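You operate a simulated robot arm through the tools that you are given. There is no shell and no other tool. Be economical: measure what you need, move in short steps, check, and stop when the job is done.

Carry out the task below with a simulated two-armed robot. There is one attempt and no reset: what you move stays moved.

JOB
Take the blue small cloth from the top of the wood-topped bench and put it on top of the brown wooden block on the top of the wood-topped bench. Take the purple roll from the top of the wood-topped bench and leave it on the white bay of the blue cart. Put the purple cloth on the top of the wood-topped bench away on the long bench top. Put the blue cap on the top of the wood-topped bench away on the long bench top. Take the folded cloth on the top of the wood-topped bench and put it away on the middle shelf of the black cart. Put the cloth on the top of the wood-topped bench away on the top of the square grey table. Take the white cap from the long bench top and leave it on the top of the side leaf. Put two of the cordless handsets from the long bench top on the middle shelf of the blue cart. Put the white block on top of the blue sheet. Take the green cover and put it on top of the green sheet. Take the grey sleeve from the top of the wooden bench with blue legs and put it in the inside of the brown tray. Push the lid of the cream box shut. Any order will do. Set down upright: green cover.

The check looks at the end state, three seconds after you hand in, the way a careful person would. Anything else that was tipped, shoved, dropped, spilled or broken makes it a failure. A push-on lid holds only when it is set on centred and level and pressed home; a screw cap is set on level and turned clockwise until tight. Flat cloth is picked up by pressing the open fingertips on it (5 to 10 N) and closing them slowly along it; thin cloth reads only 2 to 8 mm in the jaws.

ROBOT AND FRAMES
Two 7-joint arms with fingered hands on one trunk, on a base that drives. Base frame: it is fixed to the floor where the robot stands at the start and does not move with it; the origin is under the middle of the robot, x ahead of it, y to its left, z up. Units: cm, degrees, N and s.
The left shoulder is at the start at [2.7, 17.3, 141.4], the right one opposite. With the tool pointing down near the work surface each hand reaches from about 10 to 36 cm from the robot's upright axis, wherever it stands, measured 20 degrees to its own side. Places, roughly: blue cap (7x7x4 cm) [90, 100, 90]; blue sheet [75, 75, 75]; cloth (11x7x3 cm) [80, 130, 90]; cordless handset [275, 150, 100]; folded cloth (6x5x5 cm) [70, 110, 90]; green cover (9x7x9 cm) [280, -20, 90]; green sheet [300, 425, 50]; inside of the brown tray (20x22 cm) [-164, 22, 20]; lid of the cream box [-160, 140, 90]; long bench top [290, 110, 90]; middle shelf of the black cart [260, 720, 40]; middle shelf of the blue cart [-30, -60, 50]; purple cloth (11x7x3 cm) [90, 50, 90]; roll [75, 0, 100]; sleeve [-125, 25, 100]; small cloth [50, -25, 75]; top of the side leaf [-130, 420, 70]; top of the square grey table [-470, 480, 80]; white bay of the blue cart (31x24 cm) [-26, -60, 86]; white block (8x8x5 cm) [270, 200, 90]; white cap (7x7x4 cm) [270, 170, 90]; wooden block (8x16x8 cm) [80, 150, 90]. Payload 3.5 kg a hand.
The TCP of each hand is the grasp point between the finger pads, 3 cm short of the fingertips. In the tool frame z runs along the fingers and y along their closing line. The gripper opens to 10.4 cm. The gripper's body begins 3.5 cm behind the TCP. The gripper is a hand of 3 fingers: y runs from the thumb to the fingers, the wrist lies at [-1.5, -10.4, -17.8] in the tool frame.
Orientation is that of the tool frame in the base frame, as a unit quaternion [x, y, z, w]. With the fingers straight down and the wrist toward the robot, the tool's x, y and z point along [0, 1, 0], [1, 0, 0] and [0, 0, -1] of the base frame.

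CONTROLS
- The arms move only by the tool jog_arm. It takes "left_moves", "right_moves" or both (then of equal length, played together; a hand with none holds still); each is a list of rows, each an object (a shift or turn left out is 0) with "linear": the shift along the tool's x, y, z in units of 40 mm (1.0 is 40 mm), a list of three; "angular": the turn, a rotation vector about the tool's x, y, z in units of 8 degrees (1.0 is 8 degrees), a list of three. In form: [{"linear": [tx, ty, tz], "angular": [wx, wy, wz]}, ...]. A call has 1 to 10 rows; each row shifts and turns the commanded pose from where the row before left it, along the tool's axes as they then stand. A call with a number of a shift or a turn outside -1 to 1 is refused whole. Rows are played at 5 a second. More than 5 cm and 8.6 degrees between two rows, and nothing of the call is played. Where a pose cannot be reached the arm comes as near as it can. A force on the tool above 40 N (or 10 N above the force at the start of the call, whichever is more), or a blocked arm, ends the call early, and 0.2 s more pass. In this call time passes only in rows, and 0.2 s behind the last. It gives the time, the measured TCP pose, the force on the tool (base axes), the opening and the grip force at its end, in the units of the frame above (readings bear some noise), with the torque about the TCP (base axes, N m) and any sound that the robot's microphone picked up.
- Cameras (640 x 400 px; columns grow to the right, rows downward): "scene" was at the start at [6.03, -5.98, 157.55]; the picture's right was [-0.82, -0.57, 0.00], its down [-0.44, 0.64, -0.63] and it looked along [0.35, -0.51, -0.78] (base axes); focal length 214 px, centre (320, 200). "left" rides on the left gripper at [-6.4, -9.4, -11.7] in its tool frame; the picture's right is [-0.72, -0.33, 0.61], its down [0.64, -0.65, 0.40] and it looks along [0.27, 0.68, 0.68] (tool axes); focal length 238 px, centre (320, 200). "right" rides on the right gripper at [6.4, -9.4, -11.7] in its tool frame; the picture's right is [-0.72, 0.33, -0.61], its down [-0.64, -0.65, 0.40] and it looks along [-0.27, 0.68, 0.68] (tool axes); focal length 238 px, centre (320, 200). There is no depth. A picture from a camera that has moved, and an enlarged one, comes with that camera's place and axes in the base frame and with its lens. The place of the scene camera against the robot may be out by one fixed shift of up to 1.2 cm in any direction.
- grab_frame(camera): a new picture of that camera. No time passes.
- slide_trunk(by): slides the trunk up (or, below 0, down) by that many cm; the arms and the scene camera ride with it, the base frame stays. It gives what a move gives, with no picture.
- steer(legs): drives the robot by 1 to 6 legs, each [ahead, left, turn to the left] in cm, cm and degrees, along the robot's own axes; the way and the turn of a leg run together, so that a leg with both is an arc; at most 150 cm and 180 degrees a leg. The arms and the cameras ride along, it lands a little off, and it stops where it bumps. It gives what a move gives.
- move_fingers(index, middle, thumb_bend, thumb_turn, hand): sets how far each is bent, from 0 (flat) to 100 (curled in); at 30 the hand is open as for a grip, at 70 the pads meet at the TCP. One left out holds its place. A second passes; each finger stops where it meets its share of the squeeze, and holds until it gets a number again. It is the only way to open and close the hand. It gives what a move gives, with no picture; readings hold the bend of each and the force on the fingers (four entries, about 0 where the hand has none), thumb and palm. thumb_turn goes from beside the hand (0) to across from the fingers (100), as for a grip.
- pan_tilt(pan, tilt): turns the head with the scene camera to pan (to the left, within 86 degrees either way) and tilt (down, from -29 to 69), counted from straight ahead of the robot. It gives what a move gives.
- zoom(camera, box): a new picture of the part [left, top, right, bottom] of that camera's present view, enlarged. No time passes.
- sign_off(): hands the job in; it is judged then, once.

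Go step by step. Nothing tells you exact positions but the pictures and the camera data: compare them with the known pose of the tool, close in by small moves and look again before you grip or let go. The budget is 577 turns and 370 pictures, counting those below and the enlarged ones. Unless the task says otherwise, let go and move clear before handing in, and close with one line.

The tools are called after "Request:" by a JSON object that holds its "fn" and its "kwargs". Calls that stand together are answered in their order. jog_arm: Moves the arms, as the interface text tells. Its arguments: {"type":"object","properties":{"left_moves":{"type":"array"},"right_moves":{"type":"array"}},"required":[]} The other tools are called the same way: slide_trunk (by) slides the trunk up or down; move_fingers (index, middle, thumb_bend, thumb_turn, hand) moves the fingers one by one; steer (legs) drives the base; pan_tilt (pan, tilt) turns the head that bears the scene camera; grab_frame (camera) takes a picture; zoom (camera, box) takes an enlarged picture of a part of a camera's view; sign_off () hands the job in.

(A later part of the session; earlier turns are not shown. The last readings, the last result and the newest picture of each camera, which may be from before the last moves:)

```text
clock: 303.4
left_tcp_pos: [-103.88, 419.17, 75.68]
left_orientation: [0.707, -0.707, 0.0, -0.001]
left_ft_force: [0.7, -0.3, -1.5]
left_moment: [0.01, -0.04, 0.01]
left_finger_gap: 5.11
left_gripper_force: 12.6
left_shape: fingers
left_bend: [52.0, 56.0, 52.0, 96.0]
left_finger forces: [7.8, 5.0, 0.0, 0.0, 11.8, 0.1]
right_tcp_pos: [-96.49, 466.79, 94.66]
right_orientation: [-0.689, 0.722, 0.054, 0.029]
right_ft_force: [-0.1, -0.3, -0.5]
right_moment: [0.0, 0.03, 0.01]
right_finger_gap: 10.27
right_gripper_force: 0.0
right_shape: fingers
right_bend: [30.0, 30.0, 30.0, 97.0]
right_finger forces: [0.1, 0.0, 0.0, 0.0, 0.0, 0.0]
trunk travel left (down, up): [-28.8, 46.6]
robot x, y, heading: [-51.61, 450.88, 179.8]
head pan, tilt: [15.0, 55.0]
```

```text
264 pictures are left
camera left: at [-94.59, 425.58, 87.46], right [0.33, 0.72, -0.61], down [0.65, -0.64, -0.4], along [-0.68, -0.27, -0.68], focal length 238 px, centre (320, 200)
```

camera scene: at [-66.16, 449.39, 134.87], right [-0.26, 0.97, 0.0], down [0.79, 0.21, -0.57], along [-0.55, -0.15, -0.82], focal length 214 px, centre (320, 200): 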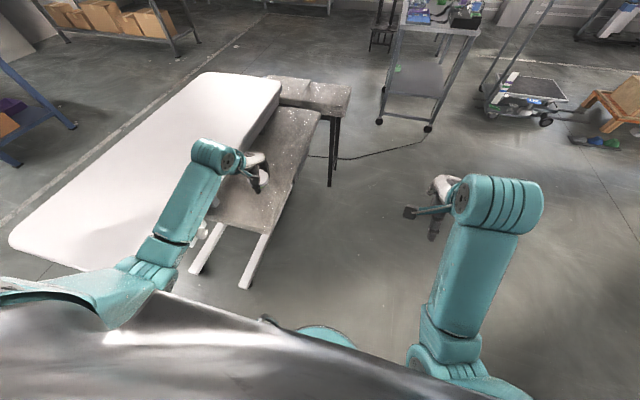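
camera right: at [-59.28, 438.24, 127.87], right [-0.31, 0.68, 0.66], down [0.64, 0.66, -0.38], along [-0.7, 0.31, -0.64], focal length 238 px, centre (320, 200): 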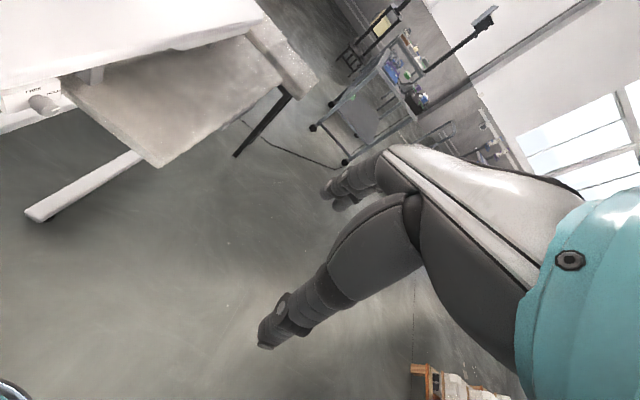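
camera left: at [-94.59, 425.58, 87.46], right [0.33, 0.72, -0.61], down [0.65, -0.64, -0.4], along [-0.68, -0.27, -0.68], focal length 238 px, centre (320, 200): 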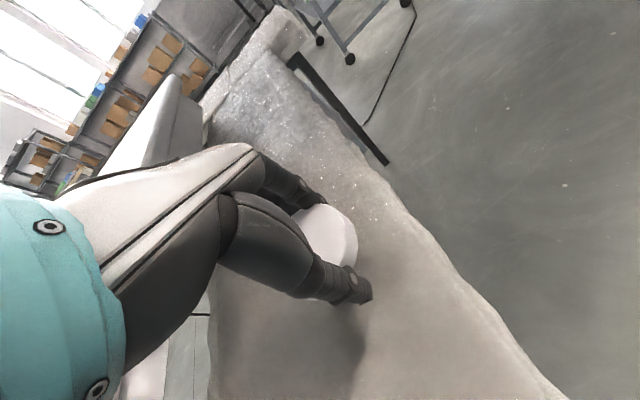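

Request:
{"fn": "jog_arm", "kwargs": {"left_moves": [{"linear": [0, 0, 0.12]}]}}

```text
clock: 303.8
left_tcp_pos: [-103.96, 419.21, 75.42]
left_orientation: [-0.707, 0.707, 0.0, 0.0]
left_ft_force: [-0.1, 0.4, -0.6]
left_moment: [-0.01, 0.02, 0.0]
left_finger_gap: 5.11
left_gripper_force: 12.0
left_shape: fingers
left_bend: [52.0, 56.0, 52.0, 96.0]
left_finger forces: [7.9, 4.9, 0.0, 0.0, 11.8, 0.0]
right_tcp_pos: [-96.62, 466.76, 94.56]
right_orientation: [-0.689, 0.722, 0.054, 0.028]
right_ft_force: [0.2, -0.3, 0.3]
right_moment: [-0.01, -0.01, -0.02]
right_finger_gap: 10.29
right_gripper_force: 0.0
right_shape: fingers
right_bend: [30.0, 30.0, 30.0, 97.0]
right_finger forces: [0.1, 0.0, 0.1, 0.0, 0.0, 0.0]
trunk travel left (down, up): [-28.8, 46.6]
robot x, y, heading: [-51.46, 451.15, 179.8]
head pan, tilt: [15.0, 55.0]
```

Request:
{"fn": "jog_arm", "kwargs": {"left_moves": [{"linear": [0, 0, 0.12]}]}}

Request:
{"fn": "jog_arm", "kwargs": {"left_moves": [{"linear": [0, 0, 0.1]}]}}

```text
clock: 304.2
left_tcp_pos: [-103.89, 419.25, 74.88]
left_orientation: [-0.707, 0.707, 0.001, 0.0]
left_ft_force: [0.5, 0.1, -0.5]
left_moment: [-0.06, 0.01, 0.01]
left_finger_gap: 5.09
left_gripper_force: 12.6
left_shape: fingers
left_bend: [52.0, 56.0, 52.0, 96.0]
left_finger forces: [7.7, 5.1, 0.1, 0.0, 11.8, 0.1]
right_tcp_pos: [-96.68, 466.81, 94.53]
right_orientation: [-0.69, 0.722, 0.053, 0.028]
right_ft_force: [-0.7, -0.2, -0.6]
right_moment: [0.04, -0.02, 0.0]
right_finger_gap: 10.27
right_gripper_force: 0.1
right_shape: fingers
right_bend: [30.0, 30.0, 30.0, 97.0]
right_finger forces: [0.0, 0.1, 0.0, 0.1, 0.0, 0.0]
trunk travel left (down, up): [-28.8, 46.6]
robot x, y, heading: [-51.38, 451.08, 180.0]
head pan, tilt: [15.0, 55.0]
```

```text
clock: 304.6
left_tcp_pos: [-103.84, 419.22, 74.61]
left_orientation: [-0.707, 0.707, 0.001, 0.0]
left_ft_force: [1.7, -0.8, 5.8]
left_moment: [0.04, 0.04, 0.02]
left_finger_gap: 5.06
left_gripper_force: 12.7
left_shape: fingers
left_bend: [52.0, 56.0, 52.0, 97.0]
left_finger forces: [7.4, 4.5, 0.0, 0.0, 12.8, 0.1]
right_tcp_pos: [-96.51, 466.79, 94.61]
right_orientation: [-0.69, 0.722, 0.054, 0.028]
right_ft_force: [-0.2, 0.2, -0.4]
right_moment: [-0.01, 0.02, 0.01]
right_finger_gap: 10.29
right_gripper_force: 0.1
right_shape: fingers
right_bend: [30.0, 30.0, 30.0, 97.0]
right_finger forces: [0.0, 0.1, 0.0, 0.0, 0.0, 0.0]
trunk travel left (down, up): [-28.8, 46.6]
robot x, y, heading: [-51.48, 451.41, 180.1]
head pan, tilt: [15.0, 55.0]
```

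Contact; release the white cap here.

Request:
{"fn": "move_fingers", "kwargs": {"hand": "left", "index": 42, "middle": 42, "thumb_bend": 42}}

Request:
{"fn": "move_fingers", "kwargs": {"hand": "left", "index": 30, "middle": 30, "thumb_bend": 30}}

Request:
{"fn": "jog_arm", "kwargs": {"left_moves": [{"linear": [0, 0, -0.5]}, {"linear": [0, 0, -1]}, {"linear": [0, 0, -1]}, {"linear": [0, 0, -1]}, {"linear": [0, 0, -1]}]}}

Request:
{"fn": "grab_frame", "kwargs": {"camera": "left"}}

```text
clock: 305.6
left_tcp_pos: [-103.91, 419.27, 74.6]
left_orientation: [0.707, -0.707, -0.001, -0.001]
left_ft_force: [1.0, -0.5, 0.4]
left_moment: [0.0, 0.03, -0.08]
left_finger_gap: 7.22
left_gripper_force: 0.0
left_shape: fingers
left_bend: [42.0, 42.0, 42.0, 97.0]
left_finger forces: [0.1, 0.0, 0.0, 0.0, 0.0, 0.0]
right_tcp_pos: [-96.59, 466.82, 94.49]
right_orientation: [-0.689, 0.722, 0.053, 0.029]
right_ft_force: [0.1, 0.3, -0.8]
right_moment: [0.02, 0.03, -0.02]
right_finger_gap: 10.3
right_gripper_force: 0.1
right_shape: fingers
right_bend: [30.0, 30.0, 30.0, 97.0]
right_finger forces: [0.1, 0.0, 0.0, 0.1, 0.0, 0.0]
trunk travel left (down, up): [-28.8, 46.6]
robot x, y, heading: [-50.9, 450.52, 179.9]
head pan, tilt: [15.0, 55.0]
```

```text
clock: 306.6
left_tcp_pos: [-103.99, 419.16, 74.47]
left_orientation: [0.707, -0.707, 0.0, 0.0]
left_ft_force: [-0.5, 0.3, 0.4]
left_moment: [0.01, 0.0, 0.03]
left_finger_gap: 10.3
left_gripper_force: 0.1
left_shape: fingers
left_bend: [30.0, 30.0, 30.0, 97.0]
left_finger forces: [0.0, 0.0, 0.1, 0.1, 0.1, 0.0]
right_tcp_pos: [-96.74, 466.8, 94.6]
right_orientation: [-0.69, 0.721, 0.054, 0.028]
right_ft_force: [0.7, 0.0, -0.2]
right_moment: [-0.01, 0.02, -0.01]
right_finger_gap: 10.29
right_gripper_force: 0.0
right_shape: fingers
right_bend: [30.0, 30.0, 30.0, 97.0]
right_finger forces: [0.1, 0.0, 0.0, 0.0, 0.0, 0.0]
trunk travel left (down, up): [-28.8, 46.6]
robot x, y, heading: [-51.14, 450.99, 179.7]
head pan, tilt: [15.0, 55.0]
```

```text
clock: 307.8
left_tcp_pos: [-103.73, 419.25, 92.98]
left_orientation: [0.707, -0.707, 0.0, 0.0]
left_ft_force: [0.6, -0.6, -0.5]
left_moment: [0.02, -0.02, 0.0]
left_finger_gap: 10.28
left_gripper_force: 0.1
left_shape: fingers
left_bend: [30.0, 30.0, 30.0, 97.0]
left_finger forces: [0.0, 0.0, 0.0, 0.0, 0.0, 0.0]
right_tcp_pos: [-96.57, 466.76, 94.54]
right_orientation: [-0.689, 0.722, 0.054, 0.028]
right_ft_force: [0.1, 0.2, 0.3]
right_moment: [-0.02, -0.01, 0.0]
right_finger_gap: 10.3
right_gripper_force: 0.2
right_shape: fingers
right_bend: [30.0, 30.0, 30.0, 97.0]
right_finger forces: [0.1, 0.0, 0.0, 0.0, 0.0, 0.0]
trunk travel left (down, up): [-28.8, 46.6]
robot x, y, heading: [-51.74, 451.35, 179.8]
head pan, tilt: [15.0, 55.0]
```

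```text
263 pictures are left
camera left: at [-94.45, 425.53, 104.44], right [0.33, 0.72, -0.61], down [0.65, -0.64, -0.4], along [-0.68, -0.27, -0.68], focal length 238 px, centre (320, 200)
```

left: 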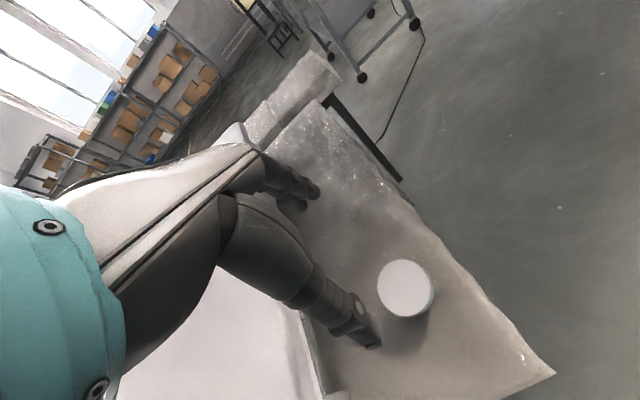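

Request:
{"fn": "slide_trunk", "kwargs": {"by": 22}}

Request:
{"fn": "jog_arm", "kwargs": {"left_moves": [{"linear": [-0.4, -0.8, 0]}, {"linear": [-0.4, -0.8, 0]}, {"linear": [0, -0.8, 0]}], "right_moves": [{"angular": [0.13, 0.41, -0.16]}, {"angular": [0.13, 0.41, -0.16]}, {"linear": [0, 0, 0]}]}}

Request:
{"fn": "steer", "kwargs": {"legs": [[-27, 0, 0], [0, 110, 0], [0, 106, 0], [-100, 0, 0], [-62, 0, 0]]}}

Request:
{"fn": "pan_tilt", "kwargs": {"pan": 30, "tilt": 40}}

Request:
{"fn": "grab_frame", "kwargs": {"camera": "scene"}}

```text
clock: 310.1
left_tcp_pos: [-103.95, 419.17, 114.45]
left_orientation: [-0.707, 0.707, 0.001, 0.0]
left_ft_force: [0.0, 0.4, 0.0]
left_moment: [-0.01, 0.0, -0.01]
left_finger_gap: 10.29
left_gripper_force: 0.1
left_shape: fingers
left_bend: [30.0, 30.0, 30.0, 97.0]
left_finger forces: [0.0, 0.0, 0.0, 0.1, 0.0, 0.0]
right_tcp_pos: [-96.82, 468.6, 116.44]
right_orientation: [-0.682, 0.726, 0.073, 0.044]
right_ft_force: [0.6, -0.5, 0.2]
right_moment: [0.0, 0.01, 0.02]
right_finger_gap: 10.29
right_gripper_force: 0.0
right_shape: fingers
right_bend: [30.0, 30.0, 30.0, 97.0]
right_finger forces: [0.1, 0.2, 0.0, 0.0, 0.0, 0.1]
trunk travel left (down, up): [-50.8, 24.6]
robot x, y, heading: [-51.22, 450.9, 180.0]
head pan, tilt: [15.0, 55.0]
```

```text
clock: 310.9
left_tcp_pos: [-94.29, 422.35, 114.41]
left_orientation: [0.707, -0.707, -0.001, -0.001]
left_ft_force: [0.7, -0.1, -0.5]
left_moment: [-0.01, 0.03, -0.04]
left_finger_gap: 10.28
left_gripper_force: 0.1
left_shape: fingers
left_bend: [30.0, 30.0, 30.0, 97.0]
left_finger forces: [0.0, 0.1, 0.0, 0.1, 0.0, 0.0]
right_tcp_pos: [-96.67, 468.89, 116.23]
right_orientation: [-0.7, 0.714, 0.019, 0.02]
right_ft_force: [0.3, -0.4, -0.9]
right_moment: [-0.03, -0.01, 0.01]
right_finger_gap: 10.3
right_gripper_force: 0.1
right_shape: fingers
right_bend: [30.0, 30.0, 30.0, 97.0]
right_finger forces: [0.0, 0.1, 0.0, 0.0, 0.0, 0.1]
trunk travel left (down, up): [-50.8, 24.6]
robot x, y, heading: [-51.63, 450.92, 180.0]
head pan, tilt: [15.0, 55.0]
```

```text
clock: 330.8
left_tcp_pos: [93.76, 207.84, 114.33]
left_orientation: [-0.706, 0.708, -0.001, -0.001]
left_ft_force: [-0.9, -0.4, 0.5]
left_moment: [0.0, 0.01, 0.01]
left_finger_gap: 10.31
left_gripper_force: 0.2
left_shape: fingers
left_bend: [30.0, 30.0, 30.0, 97.0]
left_finger forces: [0.0, 0.0, 0.0, 0.0, 0.0, 0.1]
right_tcp_pos: [91.29, 254.43, 116.64]
right_orientation: [-0.699, 0.715, 0.02, 0.015]
right_ft_force: [-0.3, -0.6, 0.2]
right_moment: [-0.03, 0.03, 0.0]
right_finger_gap: 10.28
right_gripper_force: 0.0
right_shape: fingers
right_bend: [30.0, 30.0, 30.0, 97.0]
right_finger forces: [0.0, 0.0, 0.0, 0.0, 0.0, 0.1]
trunk travel left (down, up): [-50.8, 24.6]
robot x, y, heading: [136.75, 236.59, 179.8]
head pan, tilt: [15.0, 55.0]
```

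```text
clock: 331.5
left_tcp_pos: [93.65, 207.94, 114.35]
left_orientation: [-0.707, 0.707, 0.0, 0.001]
left_ft_force: [0.1, -0.6, 0.2]
left_moment: [-0.03, -0.01, 0.03]
left_finger_gap: 10.28
left_gripper_force: 0.1
left_shape: fingers
left_bend: [30.0, 30.0, 30.0, 97.0]
left_finger forces: [0.0, 0.1, 0.1, 0.1, 0.0, 0.0]
right_tcp_pos: [91.44, 254.44, 116.63]
right_orientation: [-0.699, 0.715, 0.022, 0.016]
right_ft_force: [0.5, 0.0, -0.3]
right_moment: [0.0, 0.0, 0.06]
right_finger_gap: 10.32
right_gripper_force: 0.0
right_shape: fingers
right_bend: [30.0, 30.0, 30.0, 97.0]
right_finger forces: [0.1, 0.0, 0.0, 0.1, 0.0, 0.0]
trunk travel left (down, up): [-50.8, 24.6]
robot x, y, heading: [136.69, 236.56, 179.9]
head pan, tilt: [30.0, 40.0]
```

```text
262 pictures are left
camera scene: at [127.09, 232.51, 159.14], right [-0.5, 0.87, 0.0], down [0.56, 0.32, -0.77], along [-0.66, -0.38, -0.64], focal length 214 px, centre (320, 200)
```

scene: 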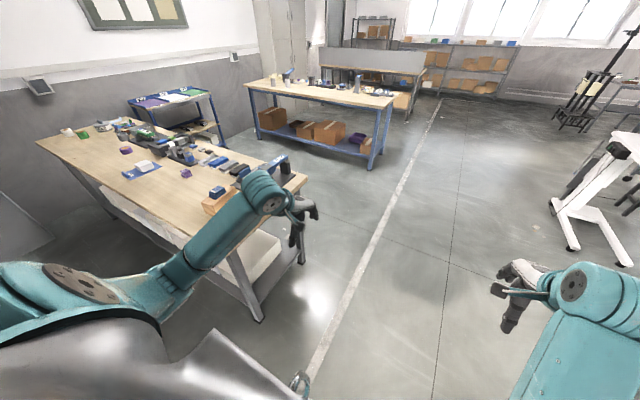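

Request:
{"fn": "steer", "kwargs": {"legs": [[2, 106, 0]]}}

Request:
{"fn": "grab_frame", "kwargs": {"camera": "left"}}

```text
clock: 336.8
left_tcp_pos: [88.71, 107.68, 114.34]
left_orientation: [-0.694, 0.72, 0.0, 0.0]
left_ft_force: [-0.1, 0.4, 0.3]
left_moment: [-0.01, 0.05, 0.03]
left_finger_gap: 10.29
left_gripper_force: 0.0
left_shape: fingers
left_bend: [30.0, 30.0, 30.0, 97.0]
left_finger forces: [0.0, 0.0, 0.0, 0.0, 0.1, 0.0]
right_tcp_pos: [87.79, 154.45, 116.59]
right_orientation: [-0.687, 0.726, 0.022, 0.017]
right_ft_force: [0.5, -0.4, 0.6]
right_moment: [0.01, -0.02, -0.02]
right_finger_gap: 10.28
right_gripper_force: 0.1
right_shape: fingers
right_bend: [30.0, 30.0, 30.0, 97.0]
right_finger forces: [0.0, 0.1, 0.1, 0.0, 0.1, 0.1]
trunk travel left (down, up): [-50.8, 24.6]
robot x, y, heading: [132.55, 135.18, 177.8]
head pan, tilt: [30.0, 40.0]
```

```text
261 pictures are left
camera left: at [98.24, 113.78, 125.94], right [0.35, 0.71, -0.61], down [0.63, -0.66, -0.4], along [-0.69, -0.24, -0.68], focal length 238 px, centre (320, 200)
```

left: 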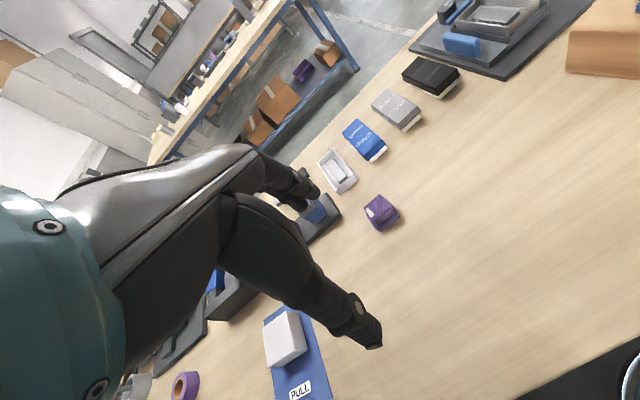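

Request:
{"fn": "jog_arm", "kwargs": {"left_moves": [{"linear": [-0.1, 0.8, 0]}, {"linear": [-0.1, 0.95, 0]}, {"linear": [-0.1, 0.95, 0.3]}, {"linear": [-0.1, 0.94, 0.5]}], "right_moves": [{"linear": [0, -0.7, 0]}, {"linear": [0, -0.7, 0]}, {"linear": [0, -0.5, 0]}, {"linear": [0, 0, 0]}]}}

Request:
{"fn": "slide_trunk", "kwargs": {"by": -10}}

Request:
{"fn": "grab_frame", "kwargs": {"camera": "left"}}

```text
clock: 337.8
left_tcp_pos: [74.12, 110.24, 111.51]
left_orientation: [-0.694, 0.72, 0.0, 0.0]
left_ft_force: [-0.3, 0.8, 0.1]
left_moment: [-0.01, 0.0, -0.06]
left_finger_gap: 10.26
left_gripper_force: 0.1
left_shape: fingers
left_bend: [30.0, 30.0, 30.0, 97.0]
left_finger forces: [0.1, 0.0, 0.0, 0.0, 0.0, 0.0]
right_tcp_pos: [94.46, 155.7, 117.4]
right_orientation: [-0.679, 0.732, 0.049, 0.023]
right_ft_force: [0.3, -0.1, -0.1]
right_moment: [-0.01, -0.01, 0.0]
right_finger_gap: 10.32
right_gripper_force: 0.0
right_shape: fingers
right_bend: [30.0, 30.0, 30.0, 97.0]
right_finger forces: [0.1, 0.0, 0.1, 0.0, 0.0, 0.1]
trunk travel left (down, up): [-50.8, 24.6]
robot x, y, heading: [132.65, 134.71, 177.8]
head pan, tilt: [30.0, 40.0]
```

```text
clock: 339.1
left_tcp_pos: [74.11, 109.95, 101.17]
left_orientation: [-0.694, 0.72, 0.0, 0.0]
left_ft_force: [0.4, -0.5, 1.0]
left_moment: [-0.02, 0.0, -0.02]
left_finger_gap: 10.27
left_gripper_force: 0.0
left_shape: fingers
left_bend: [30.0, 30.0, 30.0, 97.0]
left_finger forces: [0.0, 0.1, 0.0, 0.0, 0.2, 0.0]
right_tcp_pos: [94.87, 155.65, 107.11]
right_orientation: [-0.68, 0.731, 0.048, 0.028]
right_ft_force: [-0.5, -0.7, 0.6]
right_moment: [0.02, 0.0, 0.01]
right_finger_gap: 10.27
right_gripper_force: 0.0
right_shape: fingers
right_bend: [30.0, 30.0, 30.0, 97.0]
right_finger forces: [0.0, 0.1, 0.0, 0.0, 0.1, 0.0]
trunk travel left (down, up): [-40.8, 34.6]
robot x, y, heading: [132.93, 134.61, 177.7]
head pan, tilt: [30.0, 40.0]
```

```text
260 pictures are left
camera left: at [83.78, 115.93, 112.77], right [0.35, 0.71, -0.61], down [0.63, -0.66, -0.4], along [-0.69, -0.24, -0.68], focal length 238 px, centre (320, 200)
```

left: 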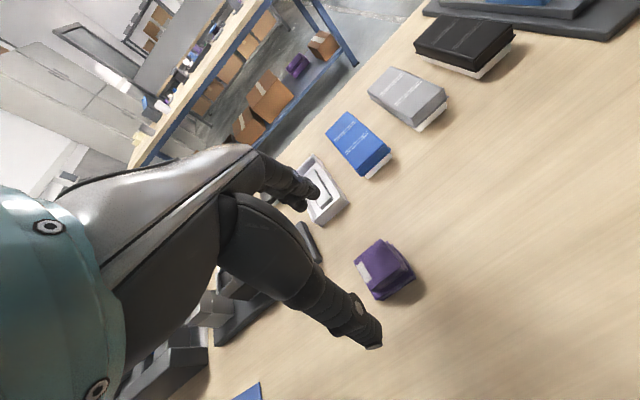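

Request:
{"fn": "jog_arm", "kwargs": {"left_moves": [{"linear": [-0.06, 0, 1]}, {"linear": [0, 0, 1]}, {"linear": [0, 0, 0.75]}]}}

Request:
{"fn": "grab_frame", "kwargs": {"camera": "left"}}

```text
clock: 339.9
left_tcp_pos: [74.11, 110.26, 90.28]
left_orientation: [-0.694, 0.72, 0.0, 0.0]
left_ft_force: [0.1, -0.7, -0.4]
left_moment: [-0.01, -0.01, 0.01]
left_finger_gap: 10.28
left_gripper_force: 0.1
left_shape: fingers
left_bend: [30.0, 30.0, 30.0, 97.0]
left_finger forces: [0.0, 0.0, 0.1, 0.0, 0.0, 0.0]
right_tcp_pos: [95.02, 155.7, 106.88]
right_orientation: [-0.682, 0.729, 0.048, 0.028]
right_ft_force: [0.1, -0.2, -0.3]
right_moment: [0.0, -0.01, -0.01]
right_finger_gap: 10.28
right_gripper_force: 0.0
right_shape: fingers
right_bend: [30.0, 30.0, 30.0, 97.0]
right_finger forces: [0.0, 0.0, 0.0, 0.0, 0.1, 0.0]
trunk travel left (down, up): [-40.8, 34.6]
robot x, y, heading: [132.68, 134.96, 177.7]
head pan, tilt: [30.0, 40.0]
```

```text
259 pictures are left
camera left: at [83.79, 116.25, 101.84], right [0.35, 0.71, -0.61], down [0.63, -0.66, -0.41], along [-0.69, -0.24, -0.68], focal length 238 px, centre (320, 200)
```

left: 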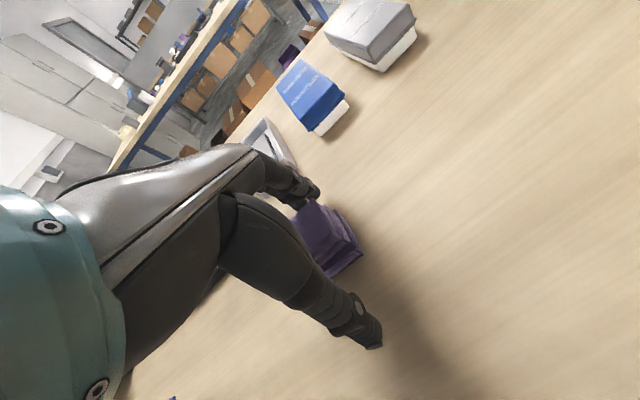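

Request:
{"fn": "move_fingers", "kwargs": {"hand": "left", "index": 48, "middle": 48, "thumb_bend": 48}}

Request:
{"fn": "move_fingers", "kwargs": {"hand": "left", "index": 64, "middle": 64, "thumb_bend": 64}}

Request:
{"fn": "jog_arm", "kwargs": {"left_moves": [{"linear": [0, 0, -0.4]}, {"linear": [0, 0, -1]}, {"linear": [0, 0, -1]}, {"linear": [0, 0, -1]}]}}

Request:
{"fn": "grab_frame", "kwargs": {"camera": "left"}}

```text
clock: 340.9
left_tcp_pos: [74.39, 110.17, 90.34]
left_orientation: [-0.694, 0.72, 0.0, 0.0]
left_ft_force: [0.0, 0.6, -0.5]
left_moment: [0.02, 0.02, -0.02]
left_finger_gap: 5.79
left_gripper_force: 0.2
left_shape: fingers
left_bend: [48.0, 48.0, 48.0, 97.0]
left_finger forces: [0.1, 0.1, 0.0, 0.0, 0.0, 0.0]
right_tcp_pos: [95.15, 155.68, 106.79]
right_orientation: [-0.683, 0.728, 0.046, 0.03]
right_ft_force: [1.3, 0.3, -0.3]
right_moment: [0.02, -0.02, -0.01]
right_finger_gap: 10.28
right_gripper_force: 0.0
right_shape: fingers
right_bend: [30.0, 30.0, 30.0, 97.0]
right_finger forces: [0.0, 0.1, 0.0, 0.0, 0.0, 0.0]
trunk travel left (down, up): [-40.8, 34.6]
robot x, y, heading: [132.79, 134.36, 177.7]
head pan, tilt: [30.0, 40.0]
```

```text
clock: 341.9
left_tcp_pos: [74.16, 110.3, 90.26]
left_orientation: [-0.694, 0.72, 0.0, 0.0]
left_ft_force: [-0.1, 0.6, 1.0]
left_moment: [-0.01, 0.03, 0.03]
left_finger_gap: 3.74
left_gripper_force: 10.2
left_shape: fingers
left_bend: [57.0, 59.0, 55.0, 96.0]
left_finger forces: [5.0, 5.2, 0.1, 0.1, 9.7, 0.0]
right_tcp_pos: [95.15, 155.77, 106.62]
right_orientation: [-0.683, 0.728, 0.046, 0.033]
right_ft_force: [1.0, 0.4, 0.0]
right_moment: [-0.03, 0.0, -0.01]
right_finger_gap: 10.27
right_gripper_force: 0.0
right_shape: fingers
right_bend: [30.0, 30.0, 30.0, 97.0]
right_finger forces: [0.0, 0.0, 0.0, 0.0, 0.1, 0.0]
trunk travel left (down, up): [-40.8, 34.6]
robot x, y, heading: [132.46, 134.7, 177.8]
head pan, tilt: [30.0, 40.0]
```

```text
clock: 342.9
left_tcp_pos: [74.13, 109.97, 103.71]
left_orientation: [-0.693, 0.721, 0.001, 0.001]
left_ft_force: [-0.5, 0.7, -0.4]
left_moment: [-0.01, 0.0, -0.02]
left_finger_gap: 3.75
left_gripper_force: 9.5
left_shape: fingers
left_bend: [57.0, 59.0, 56.0, 96.0]
left_finger forces: [4.9, 4.7, 0.0, 0.0, 9.7, 0.0]
right_tcp_pos: [95.32, 155.67, 106.51]
right_orientation: [-0.684, 0.727, 0.046, 0.034]
right_ft_force: [0.9, -0.5, -0.2]
right_moment: [-0.03, -0.01, -0.01]
right_finger_gap: 10.29
right_gripper_force: 0.1
right_shape: fingers
right_bend: [30.0, 30.0, 30.0, 97.0]
right_finger forces: [0.0, 0.0, 0.2, 0.0, 0.0, 0.0]
trunk travel left (down, up): [-40.8, 34.6]
robot x, y, heading: [132.75, 134.66, 177.8]
head pan, tilt: [30.0, 40.0]
```

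```text
258 pictures are left
camera left: at [83.71, 115.99, 115.33], right [0.35, 0.71, -0.61], down [0.63, -0.66, -0.4], along [-0.69, -0.24, -0.68], focal length 238 px, centre (320, 200)
```

left: 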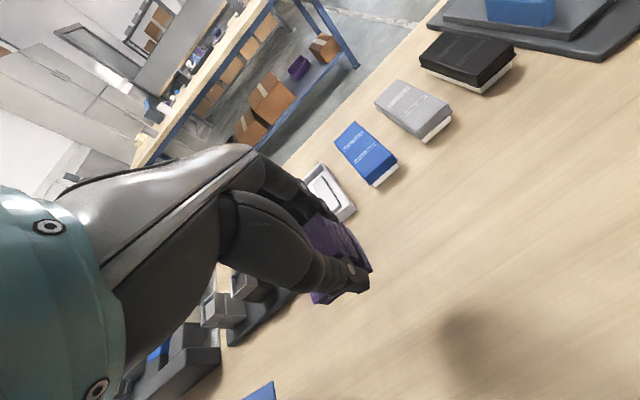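

Request:
{"fn": "slide_trunk", "kwargs": {"by": 10}}

Request:
{"fn": "jog_arm", "kwargs": {"left_moves": [{"linear": [0, -0.9, 0]}, {"linear": [0, -0.9, 0]}, {"linear": [0, -0.9, 0]}], "right_moves": [{"linear": [0, 0.5, 0], "angular": [0.07, 0.41, -0.09]}, {"linear": [0, 0.5, 0], "angular": [0.07, 0.4, -0.08]}, {"linear": [0, 0, 0]}]}}

Request:
{"fn": "steer", "kwargs": {"legs": [[-40, 0, 0], [0, 100, 0], [0, 0, 91], [0, 0, 91]]}}

Request:
{"fn": "pan_tilt", "kwargs": {"pan": -15, "tilt": 35}}

Request:
{"fn": "grab_frame", "kwargs": {"camera": "scene"}}

```text
clock: 344.3
left_tcp_pos: [74.15, 110.08, 113.74]
left_orientation: [-0.694, 0.72, 0.0, 0.0]
left_ft_force: [-0.3, 0.2, -0.1]
left_moment: [0.0, -0.02, 0.01]
left_finger_gap: 3.73
left_gripper_force: 10.0
left_shape: fingers
left_bend: [57.0, 59.0, 56.0, 96.0]
left_finger forces: [5.0, 4.7, 0.0, 0.0, 9.6, 0.0]
right_tcp_pos: [95.35, 155.79, 116.43]
right_orientation: [-0.682, 0.729, 0.045, 0.036]
right_ft_force: [0.0, 0.5, 0.5]
right_moment: [0.03, 0.03, -0.02]
right_finger_gap: 10.3
right_gripper_force: 0.1
right_shape: fingers
right_bend: [30.0, 30.0, 30.0, 97.0]
right_finger forces: [0.1, 0.0, 0.0, 0.0, 0.0, 0.1]
trunk travel left (down, up): [-50.8, 24.6]
robot x, y, heading: [132.47, 134.54, 177.8]
head pan, tilt: [30.0, 40.0]
```

```text
clock: 345.1
left_tcp_pos: [85.29, 109.47, 113.99]
left_orientation: [-0.694, 0.72, 0.001, 0.0]
left_ft_force: [0.8, 0.5, -0.6]
left_moment: [-0.01, 0.02, -0.01]
left_finger_gap: 3.75
left_gripper_force: 10.2
left_shape: fingers
left_bend: [57.0, 59.0, 56.0, 96.0]
left_finger forces: [5.0, 4.7, 0.0, 0.0, 9.7, 0.0]
right_tcp_pos: [91.79, 155.58, 116.26]
right_orientation: [-0.693, 0.721, -0.011, -0.005]
right_ft_force: [0.0, -0.6, -1.3]
right_moment: [0.03, 0.0, 0.02]
right_finger_gap: 10.26
right_gripper_force: 0.0
right_shape: fingers
right_bend: [30.0, 30.0, 30.0, 97.0]
right_finger forces: [0.0, 0.0, 0.1, 0.0, 0.0, 0.1]
trunk travel left (down, up): [-50.8, 24.6]
robot x, y, heading: [132.79, 134.76, 177.9]
head pan, tilt: [30.0, 40.0]
```

```text
clock: 360.2
left_tcp_pos: [214.31, 61.72, 113.94]
left_orientation: [0.686, 0.727, 0.0, 0.0]
left_ft_force: [-0.6, -0.1, -0.1]
left_moment: [-0.02, 0.03, 0.02]
left_finger_gap: 3.7
left_gripper_force: 9.3
left_shape: fingers
left_bend: [58.0, 60.0, 56.0, 96.0]
left_finger forces: [4.7, 4.3, 0.1, 0.0, 9.0, 0.1]
right_tcp_pos: [212.66, 15.48, 116.61]
right_orientation: [0.689, 0.725, 0.007, -0.009]
right_ft_force: [0.3, 0.1, 0.7]
right_moment: [0.0, -0.01, 0.01]
right_finger_gap: 10.29
right_gripper_force: 0.0
right_shape: fingers
right_bend: [30.0, 30.0, 30.0, 97.0]
right_finger forces: [0.1, 0.0, 0.0, 0.0, 0.0, 0.1]
trunk travel left (down, up): [-50.8, 24.6]
robot x, y, heading: [169.68, 31.93, 3.2]
head pan, tilt: [30.0, 40.0]
```

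```text
clock: 361.3
left_tcp_pos: [214.58, 61.73, 114.05]
left_orientation: [0.686, 0.727, 0.0, 0.0]
left_ft_force: [-0.6, -0.3, -0.6]
left_moment: [-0.01, 0.0, 0.0]
left_finger_gap: 3.64
left_gripper_force: 9.3
left_shape: fingers
left_bend: [58.0, 60.0, 56.0, 96.0]
left_finger forces: [4.7, 4.3, 0.0, 0.0, 9.1, 0.0]
right_tcp_pos: [212.63, 15.34, 116.58]
right_orientation: [0.689, 0.725, 0.005, -0.008]
right_ft_force: [-0.9, 0.6, 0.4]
right_moment: [0.01, -0.03, -0.02]
right_finger_gap: 10.28
right_gripper_force: 0.0
right_shape: fingers
right_bend: [30.0, 30.0, 30.0, 97.0]
right_finger forces: [0.0, 0.0, 0.0, 0.0, 0.0, 0.1]
trunk travel left (down, up): [-50.8, 24.6]
robot x, y, heading: [169.7, 32.11, 3.3]
head pan, tilt: [-15.0, 35.0]
```

```text
257 pictures are left
camera scene: at [180.03, 30.74, 159.9], right [-0.2, -0.98, 0.0], down [-0.56, 0.12, -0.82], along [0.8, -0.17, -0.57], focal length 214 px, centre (320, 200)
```

scene: 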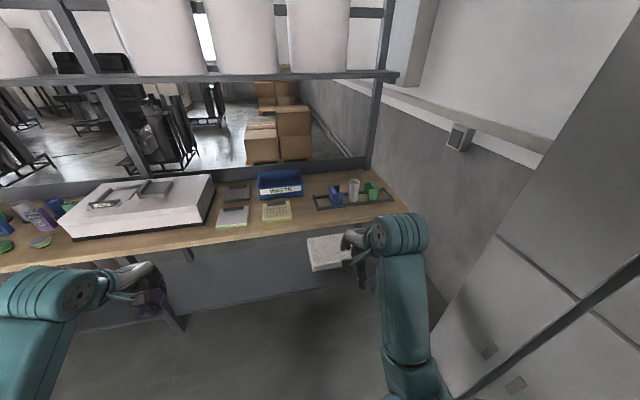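

Request:
{"fn": "steer", "kwargs": {"legs": [[0, 0, -3.3], [0, -36, 0], [52, 0, 0]]}}

Request:
{"fn": "pan_tilt", "kwargs": {"pan": -15, "tilt": 50}}

Request:
{"fn": "grab_frame", "kwargs": {"camera": "right"}}

Request:
{"fn": "zoom", "kwargs": {"camera": "scene", "box": [220, 110, 460, 260]}}

```text
clock: 366.7
left_tcp_pos: [267.18, 24.08, 113.92]
left_orientation: [0.702, 0.712, 0.0, 0.0]
left_ft_force: [1.1, -0.1, 0.0]
left_moment: [-0.01, -0.01, 0.0]
left_finger_gap: 3.68
left_gripper_force: 9.1
left_shape: fingers
left_bend: [58.0, 60.0, 56.0, 96.0]
left_finger forces: [4.9, 4.4, 0.0, 0.0, 9.0, 0.0]
right_tcp_pos: [263.38, -22.16, 116.4]
right_orientation: [0.705, 0.709, 0.005, -0.008]
right_ft_force: [0.0, -1.1, 0.6]
right_moment: [-0.02, 0.07, 0.02]
right_finger_gap: 10.29
right_gripper_force: 0.0
right_shape: fingers
right_bend: [30.0, 30.0, 30.0, 97.0]
right_finger forces: [0.0, 0.1, 0.1, 0.0, 0.0, 0.0]
trunk travel left (down, up): [-50.8, 24.6]
robot x, y, heading: [221.28, -3.42, 0.8]
head pan, tilt: [-15.0, 35.0]
```

```text
clock: 367.4
left_tcp_pos: [267.25, 24.05, 113.88]
left_orientation: [0.702, 0.712, 0.0, 0.001]
left_ft_force: [-0.3, 0.4, -0.8]
left_moment: [-0.02, -0.02, -0.04]
left_finger_gap: 3.65
left_gripper_force: 8.7
left_shape: fingers
left_bend: [58.0, 60.0, 56.0, 96.0]
left_finger forces: [4.7, 4.3, 0.0, 0.0, 9.0, 0.0]
right_tcp_pos: [263.18, -22.2, 116.56]
right_orientation: [0.704, 0.71, 0.005, -0.008]
right_ft_force: [-0.3, 0.9, 0.2]
right_moment: [0.01, 0.02, -0.03]
right_finger_gap: 10.3
right_gripper_force: 0.0
right_shape: fingers
right_bend: [30.0, 30.0, 30.0, 97.0]
right_finger forces: [0.0, 0.1, 0.0, 0.0, 0.0, 0.1]
trunk travel left (down, up): [-50.8, 24.6]
robot x, y, heading: [221.38, -3.55, 0.8]
head pan, tilt: [-15.0, 50.0]
```

```text
256 pictures are left
camera right: at [253.89, -16.17, 128.48], right [0.33, -0.73, 0.6], down [-0.65, -0.64, -0.41], along [0.68, -0.25, -0.69], focal length 238 px, centre (320, 200)
```

right: 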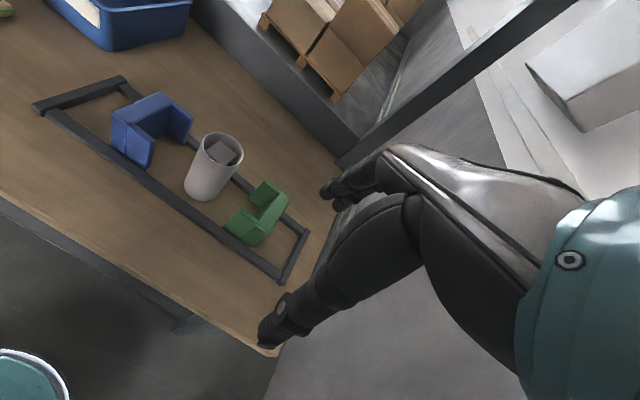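

```text
2.67 times, centred on (340, 185) of scene
camera zoom: at [230.37, -5.12, 157.74], right [-0.25, -0.97, 0.0], down [-0.74, 0.19, -0.64], along [0.62, -0.16, -0.77], focal length 572 px, centre (267, 240)
```

zoom: 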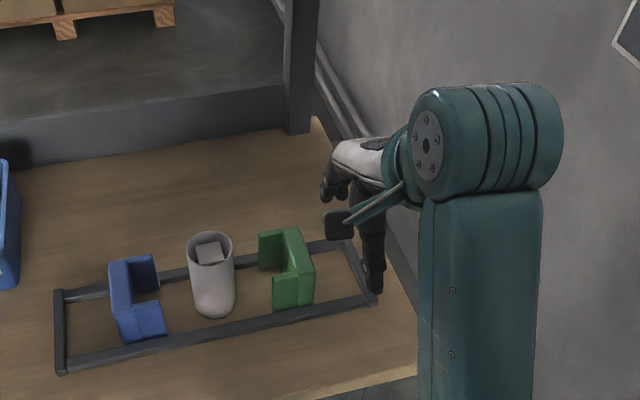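

Request:
{"fn": "zoom", "kwargs": {"camera": "right", "box": [160, 110, 340, 290]}}

```text
2.22 times, centred on (250, 200) of right
camera zoom: at [253.89, -16.17, 128.48], right [0.33, -0.73, 0.6], down [-0.65, -0.64, -0.41], along [0.68, -0.25, -0.69], focal length 530 px, centre (476, 200)
```

zoom: 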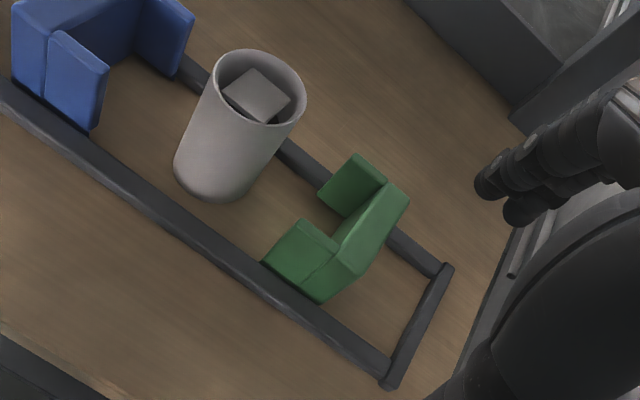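

Request:
{"fn": "steer", "kwargs": {"legs": [[3.5, 0, -0.8]]}}

Request:
{"fn": "move_fingers", "kwargs": {"hand": "right", "index": 20, "middle": 20, "thumb_bend": 20}}

Request:
{"fn": "jog_arm", "kwargs": {"right_moves": [{"linear": [0.1, 0.7, 0], "angular": [-0.03, -0.13, 0]}, {"linear": [0.1, 0.9, 0]}, {"linear": [0.1, 0.9, 0]}, {"linear": [0, 0, 0.8]}, {"linear": [0, 0, 0.8]}]}}

Request:
{"fn": "grab_frame", "kwargs": {"camera": "right"}}

Request:
{"fn": "zoom", "kwargs": {"camera": "scene", "box": [220, 110, 460, 260]}}

```text
clock: 368.3
left_tcp_pos: [271.21, 23.43, 113.92]
left_orientation: [0.707, 0.707, 0.0, 0.0]
left_ft_force: [0.8, -0.2, -0.8]
left_moment: [-0.01, 0.0, 0.01]
left_finger_gap: 3.65
left_gripper_force: 8.8
left_shape: fingers
left_bend: [58.0, 60.0, 56.0, 96.0]
left_finger forces: [4.8, 4.2, 0.0, 0.0, 9.0, 0.1]
right_tcp_pos: [266.64, -22.74, 116.46]
right_orientation: [0.709, 0.705, 0.006, -0.008]
right_ft_force: [0.4, -0.2, 0.2]
right_moment: [-0.01, 0.02, 0.03]
right_finger_gap: 10.26
right_gripper_force: 0.0
right_shape: fingers
right_bend: [30.0, 30.0, 30.0, 97.0]
right_finger forces: [0.0, 0.1, 0.0, 0.1, 0.1, 0.0]
trunk travel left (down, up): [-50.8, 24.6]
robot x, y, heading: [224.46, -3.53, -0.1]
head pan, tilt: [-15.0, 50.0]
```

```text
clock: 369.3
left_tcp_pos: [271.05, 23.49, 113.95]
left_orientation: [0.708, 0.707, 0.0, 0.0]
left_ft_force: [0.5, -0.6, -0.3]
left_moment: [-0.02, 0.01, -0.01]
left_finger_gap: 3.65
left_gripper_force: 8.9
left_shape: fingers
left_bend: [58.0, 60.0, 56.0, 96.0]
left_finger forces: [4.8, 4.4, 0.0, 0.0, 9.0, 0.1]
right_tcp_pos: [266.61, -22.76, 116.54]
right_orientation: [0.71, 0.704, 0.004, -0.007]
right_ft_force: [-1.4, 0.5, 0.0]
right_moment: [0.03, 0.0, 0.01]
right_finger_gap: 12.55
right_gripper_force: 0.0
right_shape: fingers
right_bend: [20.0, 20.0, 20.0, 97.0]
right_finger forces: [0.0, 0.0, 0.0, 0.0, 0.1, 0.0]
trunk travel left (down, up): [-50.8, 24.6]
robot x, y, heading: [224.46, -3.42, 0.0]
head pan, tilt: [-15.0, 50.0]
```

```text
clock: 370.5
left_tcp_pos: [271.11, 23.49, 113.95]
left_orientation: [0.707, 0.707, -0.001, 0.0]
left_ft_force: [0.3, -0.3, 0.4]
left_moment: [-0.03, -0.01, -0.02]
left_finger_gap: 3.67
left_gripper_force: 9.4
left_shape: fingers
left_bend: [58.0, 60.0, 56.0, 96.0]
left_finger forces: [4.8, 4.3, 0.0, 0.0, 9.0, 0.0]
right_tcp_pos: [276.72, -21.53, 110.09]
right_orientation: [0.71, 0.704, 0.0, 0.001]
right_ft_force: [0.6, -0.8, 1.1]
right_moment: [-0.02, -0.04, -0.01]
right_finger_gap: 12.56
right_gripper_force: 0.1
right_shape: fingers
right_bend: [20.0, 20.0, 20.0, 97.0]
right_finger forces: [0.1, 0.1, 0.1, 0.1, 0.1, 0.1]
trunk travel left (down, up): [-50.8, 24.6]
robot x, y, heading: [224.46, -3.63, -0.1]
head pan, tilt: [-15.0, 50.0]
```

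```text
253 pictures are left
camera right: at [267.29, -15.17, 121.92], right [0.32, -0.72, 0.61], down [-0.66, -0.64, -0.41], along [0.68, -0.27, -0.68], focal length 238 px, centre (320, 200)
```

right: 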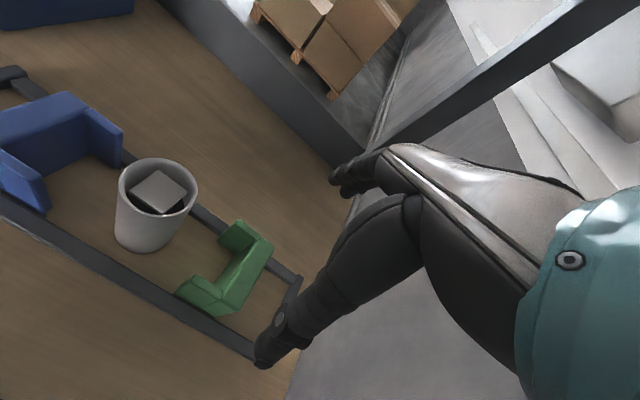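

```text
2.67 times, centred on (340, 185) of scene
camera zoom: at [233.9, -5.23, 157.72], right [-0.26, -0.97, 0.0], down [-0.74, 0.2, -0.64], along [0.62, -0.17, -0.77], focal length 572 px, centre (267, 240)
```

zoom: 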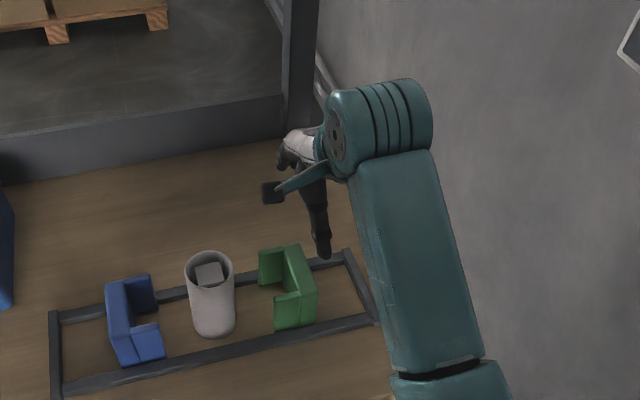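

Request:
{"fn": "jog_arm", "kwargs": {"right_moves": [{"linear": [0.23, 0.43, 0.5]}, {"linear": [0, 0, 1]}, {"linear": [0, 0, 1]}, {"linear": [0, 0, 0.6]}]}}

Request:
{"fn": "grab_frame", "kwargs": {"camera": "right"}}

Request:
{"fn": "zoom", "kwargs": {"camera": "scene", "box": [250, 150, 410, 270]}}

```text
clock: 371.5
left_tcp_pos: [270.97, 23.6, 114.01]
left_orientation: [0.707, 0.707, 0.0, 0.001]
left_ft_force: [-0.3, -0.5, 0.3]
left_moment: [0.01, 0.01, 0.0]
left_finger_gap: 3.65
left_gripper_force: 9.0
left_shape: fingers
left_bend: [58.0, 60.0, 56.0, 96.0]
left_finger forces: [4.7, 4.2, 0.1, 0.0, 9.1, 0.0]
right_tcp_pos: [278.24, -20.66, 97.54]
right_orientation: [0.71, 0.704, 0.001, 0.001]
right_ft_force: [0.4, -0.2, 1.0]
right_moment: [0.0, 0.0, 0.0]
right_finger_gap: 12.53
right_gripper_force: 0.0
right_shape: fingers
right_bend: [20.0, 20.0, 20.0, 97.0]
right_finger forces: [0.0, 0.0, 0.1, 0.1, 0.1, 0.1]
trunk travel left (down, up): [-50.8, 24.6]
robot x, y, heading: [225.0, -3.47, -0.1]
head pan, tilt: [-15.0, 50.0]
```

```text
251 pictures are left
camera right: at [268.78, -14.25, 109.27], right [0.32, -0.72, 0.61], down [-0.66, -0.64, -0.41], along [0.68, -0.27, -0.68], focal length 238 px, centre (320, 200)
```

right: 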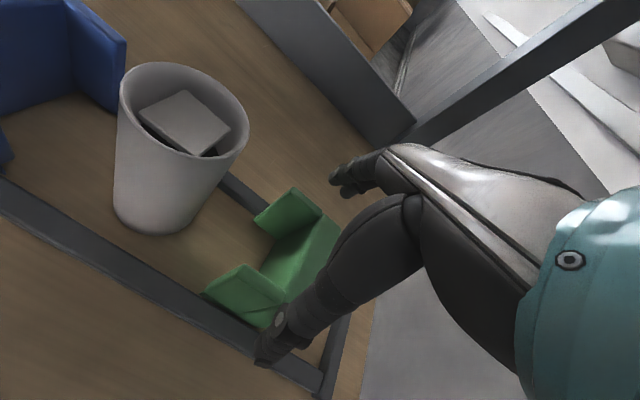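

```text
3.33 times, centred on (330, 210) of scene
camera zoom: at [233.86, -5.23, 157.73], right [-0.26, -0.97, 0.0], down [-0.74, 0.2, -0.64], along [0.62, -0.17, -0.77], focal length 715 px, centre (287, 167)
```

zoom: 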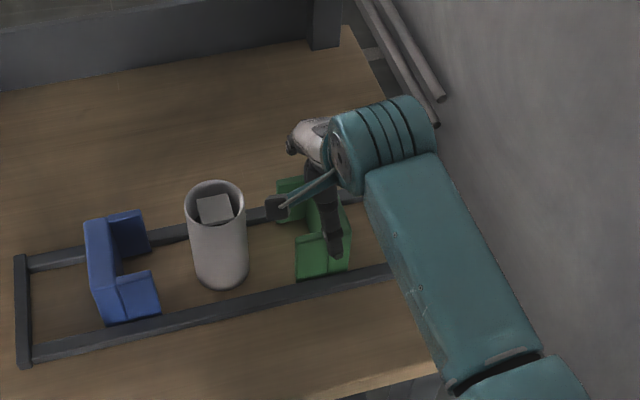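

Request:
{"fn": "jog_arm", "kwargs": {"right_moves": [{"linear": [0, 0, 0.4]}, {"linear": [0, 0, 0.4]}]}}

Request:
{"fn": "grab_frame", "kwargs": {"camera": "right"}}

```text
clock: 372.1
left_tcp_pos: [271.1, 23.62, 113.87]
left_orientation: [0.707, 0.707, 0.0, 0.0]
left_ft_force: [-0.1, 1.0, -1.0]
left_moment: [0.0, -0.01, 0.01]
left_finger_gap: 3.66
left_gripper_force: 9.0
left_shape: fingers
left_bend: [58.0, 60.0, 56.0, 96.0]
left_finger forces: [4.8, 4.4, 0.0, 0.0, 9.0, 0.1]
right_tcp_pos: [278.1, -20.54, 94.5]
right_orientation: [0.71, 0.705, 0.001, 0.001]
right_ft_force: [-0.9, -0.3, 0.6]
right_moment: [0.02, -0.02, 0.04]
right_finger_gap: 12.56
right_gripper_force: 0.0
right_shape: fingers
right_bend: [20.0, 20.0, 20.0, 97.0]
right_finger forces: [0.0, 0.1, 0.0, 0.0, 0.0, 0.0]
trunk travel left (down, up): [-50.8, 24.6]
robot x, y, heading: [224.65, -3.7, 0.2]
head pan, tilt: [-15.0, 50.0]
```

```text
249 pictures are left
camera right: at [268.88, -14.24, 106.24], right [0.32, -0.72, 0.61], down [-0.66, -0.64, -0.41], along [0.68, -0.27, -0.68], focal length 238 px, centre (320, 200)
```

right: 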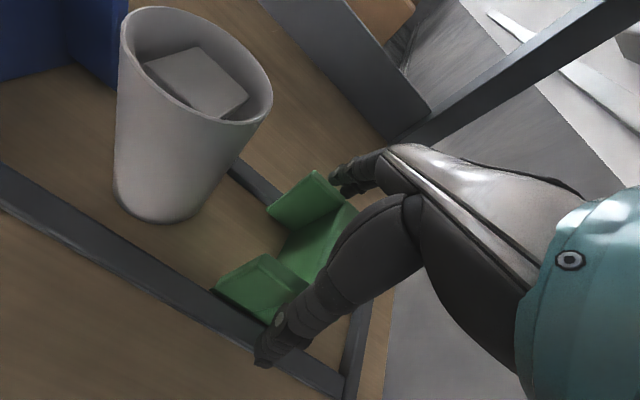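

Request:
{"fn": "jog_arm", "kwargs": {"right_moves": [{"linear": [0, 0, 0.4]}]}}

Request:
{"fn": "move_fingers", "kwargs": {"hand": "right", "index": 32, "middle": 32, "thumb_bend": 32}}

Request:
{"fn": "grab_frame", "kwargs": {"camera": "right"}}

```text
clock: 372.5
left_tcp_pos: [271.16, 23.42, 113.92]
left_orientation: [0.707, 0.707, 0.0, 0.0]
left_ft_force: [-0.2, 0.2, -0.4]
left_moment: [-0.01, 0.02, -0.02]
left_finger_gap: 3.65
left_gripper_force: 8.9
left_shape: fingers
left_bend: [58.0, 60.0, 56.0, 96.0]
left_finger forces: [4.9, 4.4, 0.1, 0.0, 9.0, 0.0]
right_tcp_pos: [278.37, -20.69, 92.99]
right_orientation: [0.709, 0.705, 0.002, 0.0]
right_ft_force: [-0.4, -0.6, 1.5]
right_moment: [-0.02, 0.04, 0.01]
right_finger_gap: 12.62
right_gripper_force: 1.2
right_shape: fingers
right_bend: [20.0, 20.0, 19.0, 97.0]
right_finger forces: [0.1, 0.0, 0.0, 0.0, 1.6, 0.1]
trunk travel left (down, up): [-50.8, 24.6]
robot x, y, heading: [224.55, -3.71, 0.1]
head pan, tilt: [-15.0, 50.0]
```

```text
clock: 373.5
left_tcp_pos: [271.0, 23.6, 113.96]
left_orientation: [0.707, 0.707, 0.0, 0.0]
left_ft_force: [-0.7, -0.4, 0.1]
left_moment: [0.0, 0.0, 0.02]
left_finger_gap: 3.68
left_gripper_force: 9.1
left_shape: fingers
left_bend: [58.0, 60.0, 56.0, 96.0]
left_finger forces: [4.8, 4.2, 0.1, 0.0, 9.0, 0.0]
right_tcp_pos: [278.49, -20.7, 92.99]
right_orientation: [0.71, 0.704, 0.002, 0.001]
right_ft_force: [3.5, 0.4, 8.7]
right_moment: [0.05, -0.32, -0.02]
right_finger_gap: 11.74
right_gripper_force: 14.3
right_shape: fingers
right_bend: [25.0, 32.0, 26.0, 97.0]
right_finger forces: [17.7, 0.1, 0.0, 0.0, 11.6, 0.0]
trunk travel left (down, up): [-50.8, 24.6]
robot x, y, heading: [224.7, -3.56, -0.3]
head pan, tilt: [-15.0, 50.0]
```

```text
248 pictures are left
camera right: at [269.0, -14.25, 104.76], right [0.32, -0.72, 0.61], down [-0.66, -0.64, -0.41], along [0.68, -0.27, -0.68], focal length 238 px, centre (320, 200)
```

right: 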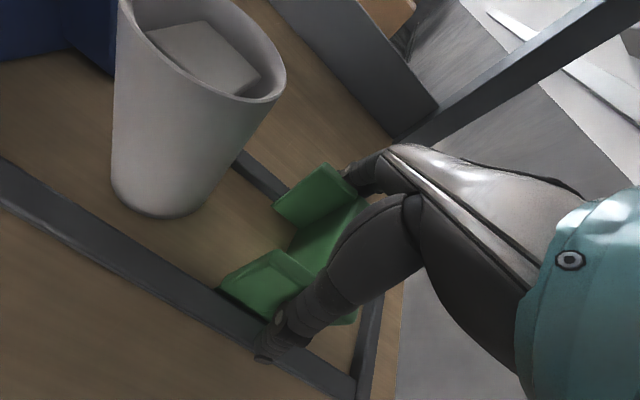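

Request:
{"fn": "move_fingers", "kwargs": {"hand": "right", "index": 40, "middle": 40, "thumb_bend": 40}}

Request:
{"fn": "zoom", "kwargs": {"camera": "right", "box": [200, 120, 420, 380]}}

Request:
{"fn": "zoom", "kwargs": {"camera": "scene", "box": [250, 150, 410, 270]}}

```text
clock: 374.5
left_tcp_pos: [271.09, 23.63, 113.89]
left_orientation: [0.707, 0.708, -0.001, 0.0]
left_ft_force: [-0.2, 0.2, -0.3]
left_moment: [0.03, -0.02, 0.02]
left_finger_gap: 3.67
left_gripper_force: 9.1
left_shape: fingers
left_bend: [58.0, 60.0, 56.0, 96.0]
left_finger forces: [4.8, 4.3, 0.0, 0.1, 9.1, 0.0]
right_tcp_pos: [278.49, -20.71, 93.0]
right_orientation: [0.709, 0.705, 0.001, 0.001]
right_ft_force: [1.0, -0.8, 12.3]
right_moment: [0.1, -0.34, 0.0]
right_finger_gap: 11.33
right_gripper_force: 21.2
right_shape: fingers
right_bend: [24.0, 37.0, 33.0, 97.0]
right_finger forces: [19.1, 3.3, 0.0, 0.0, 19.5, 0.0]
trunk travel left (down, up): [-50.8, 24.6]
robot x, y, heading: [224.92, -3.68, 0.2]
head pan, tilt: [-15.0, 50.0]
```

```text
1.54 times, centred on (310, 250) of right
camera zoom: at [268.93, -14.26, 104.74], right [0.32, -0.72, 0.61], down [-0.66, -0.64, -0.41], along [0.68, -0.27, -0.68], focal length 367 px, centre (335, 123)
```

zoom: 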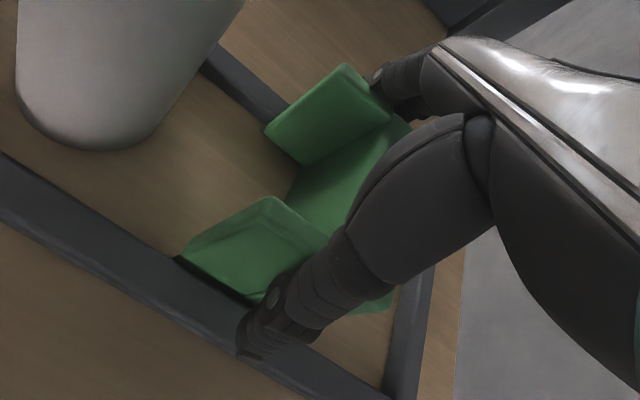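

```text
3.33 times, centred on (330, 210) of scene
camera zoom: at [233.76, -5.2, 157.74], right [-0.26, -0.97, 0.0], down [-0.74, 0.2, -0.64], along [0.62, -0.17, -0.77], focal length 715 px, centre (287, 167)
```

zoom: 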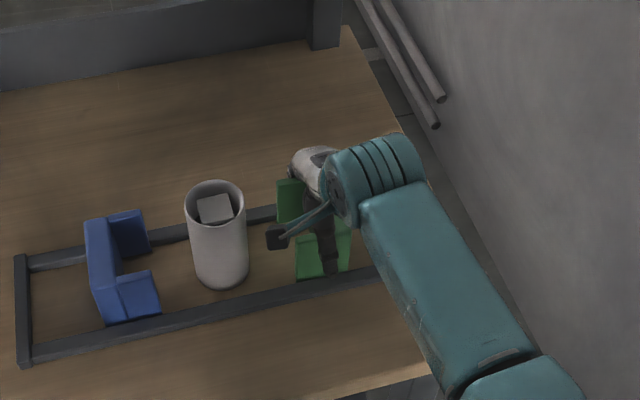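

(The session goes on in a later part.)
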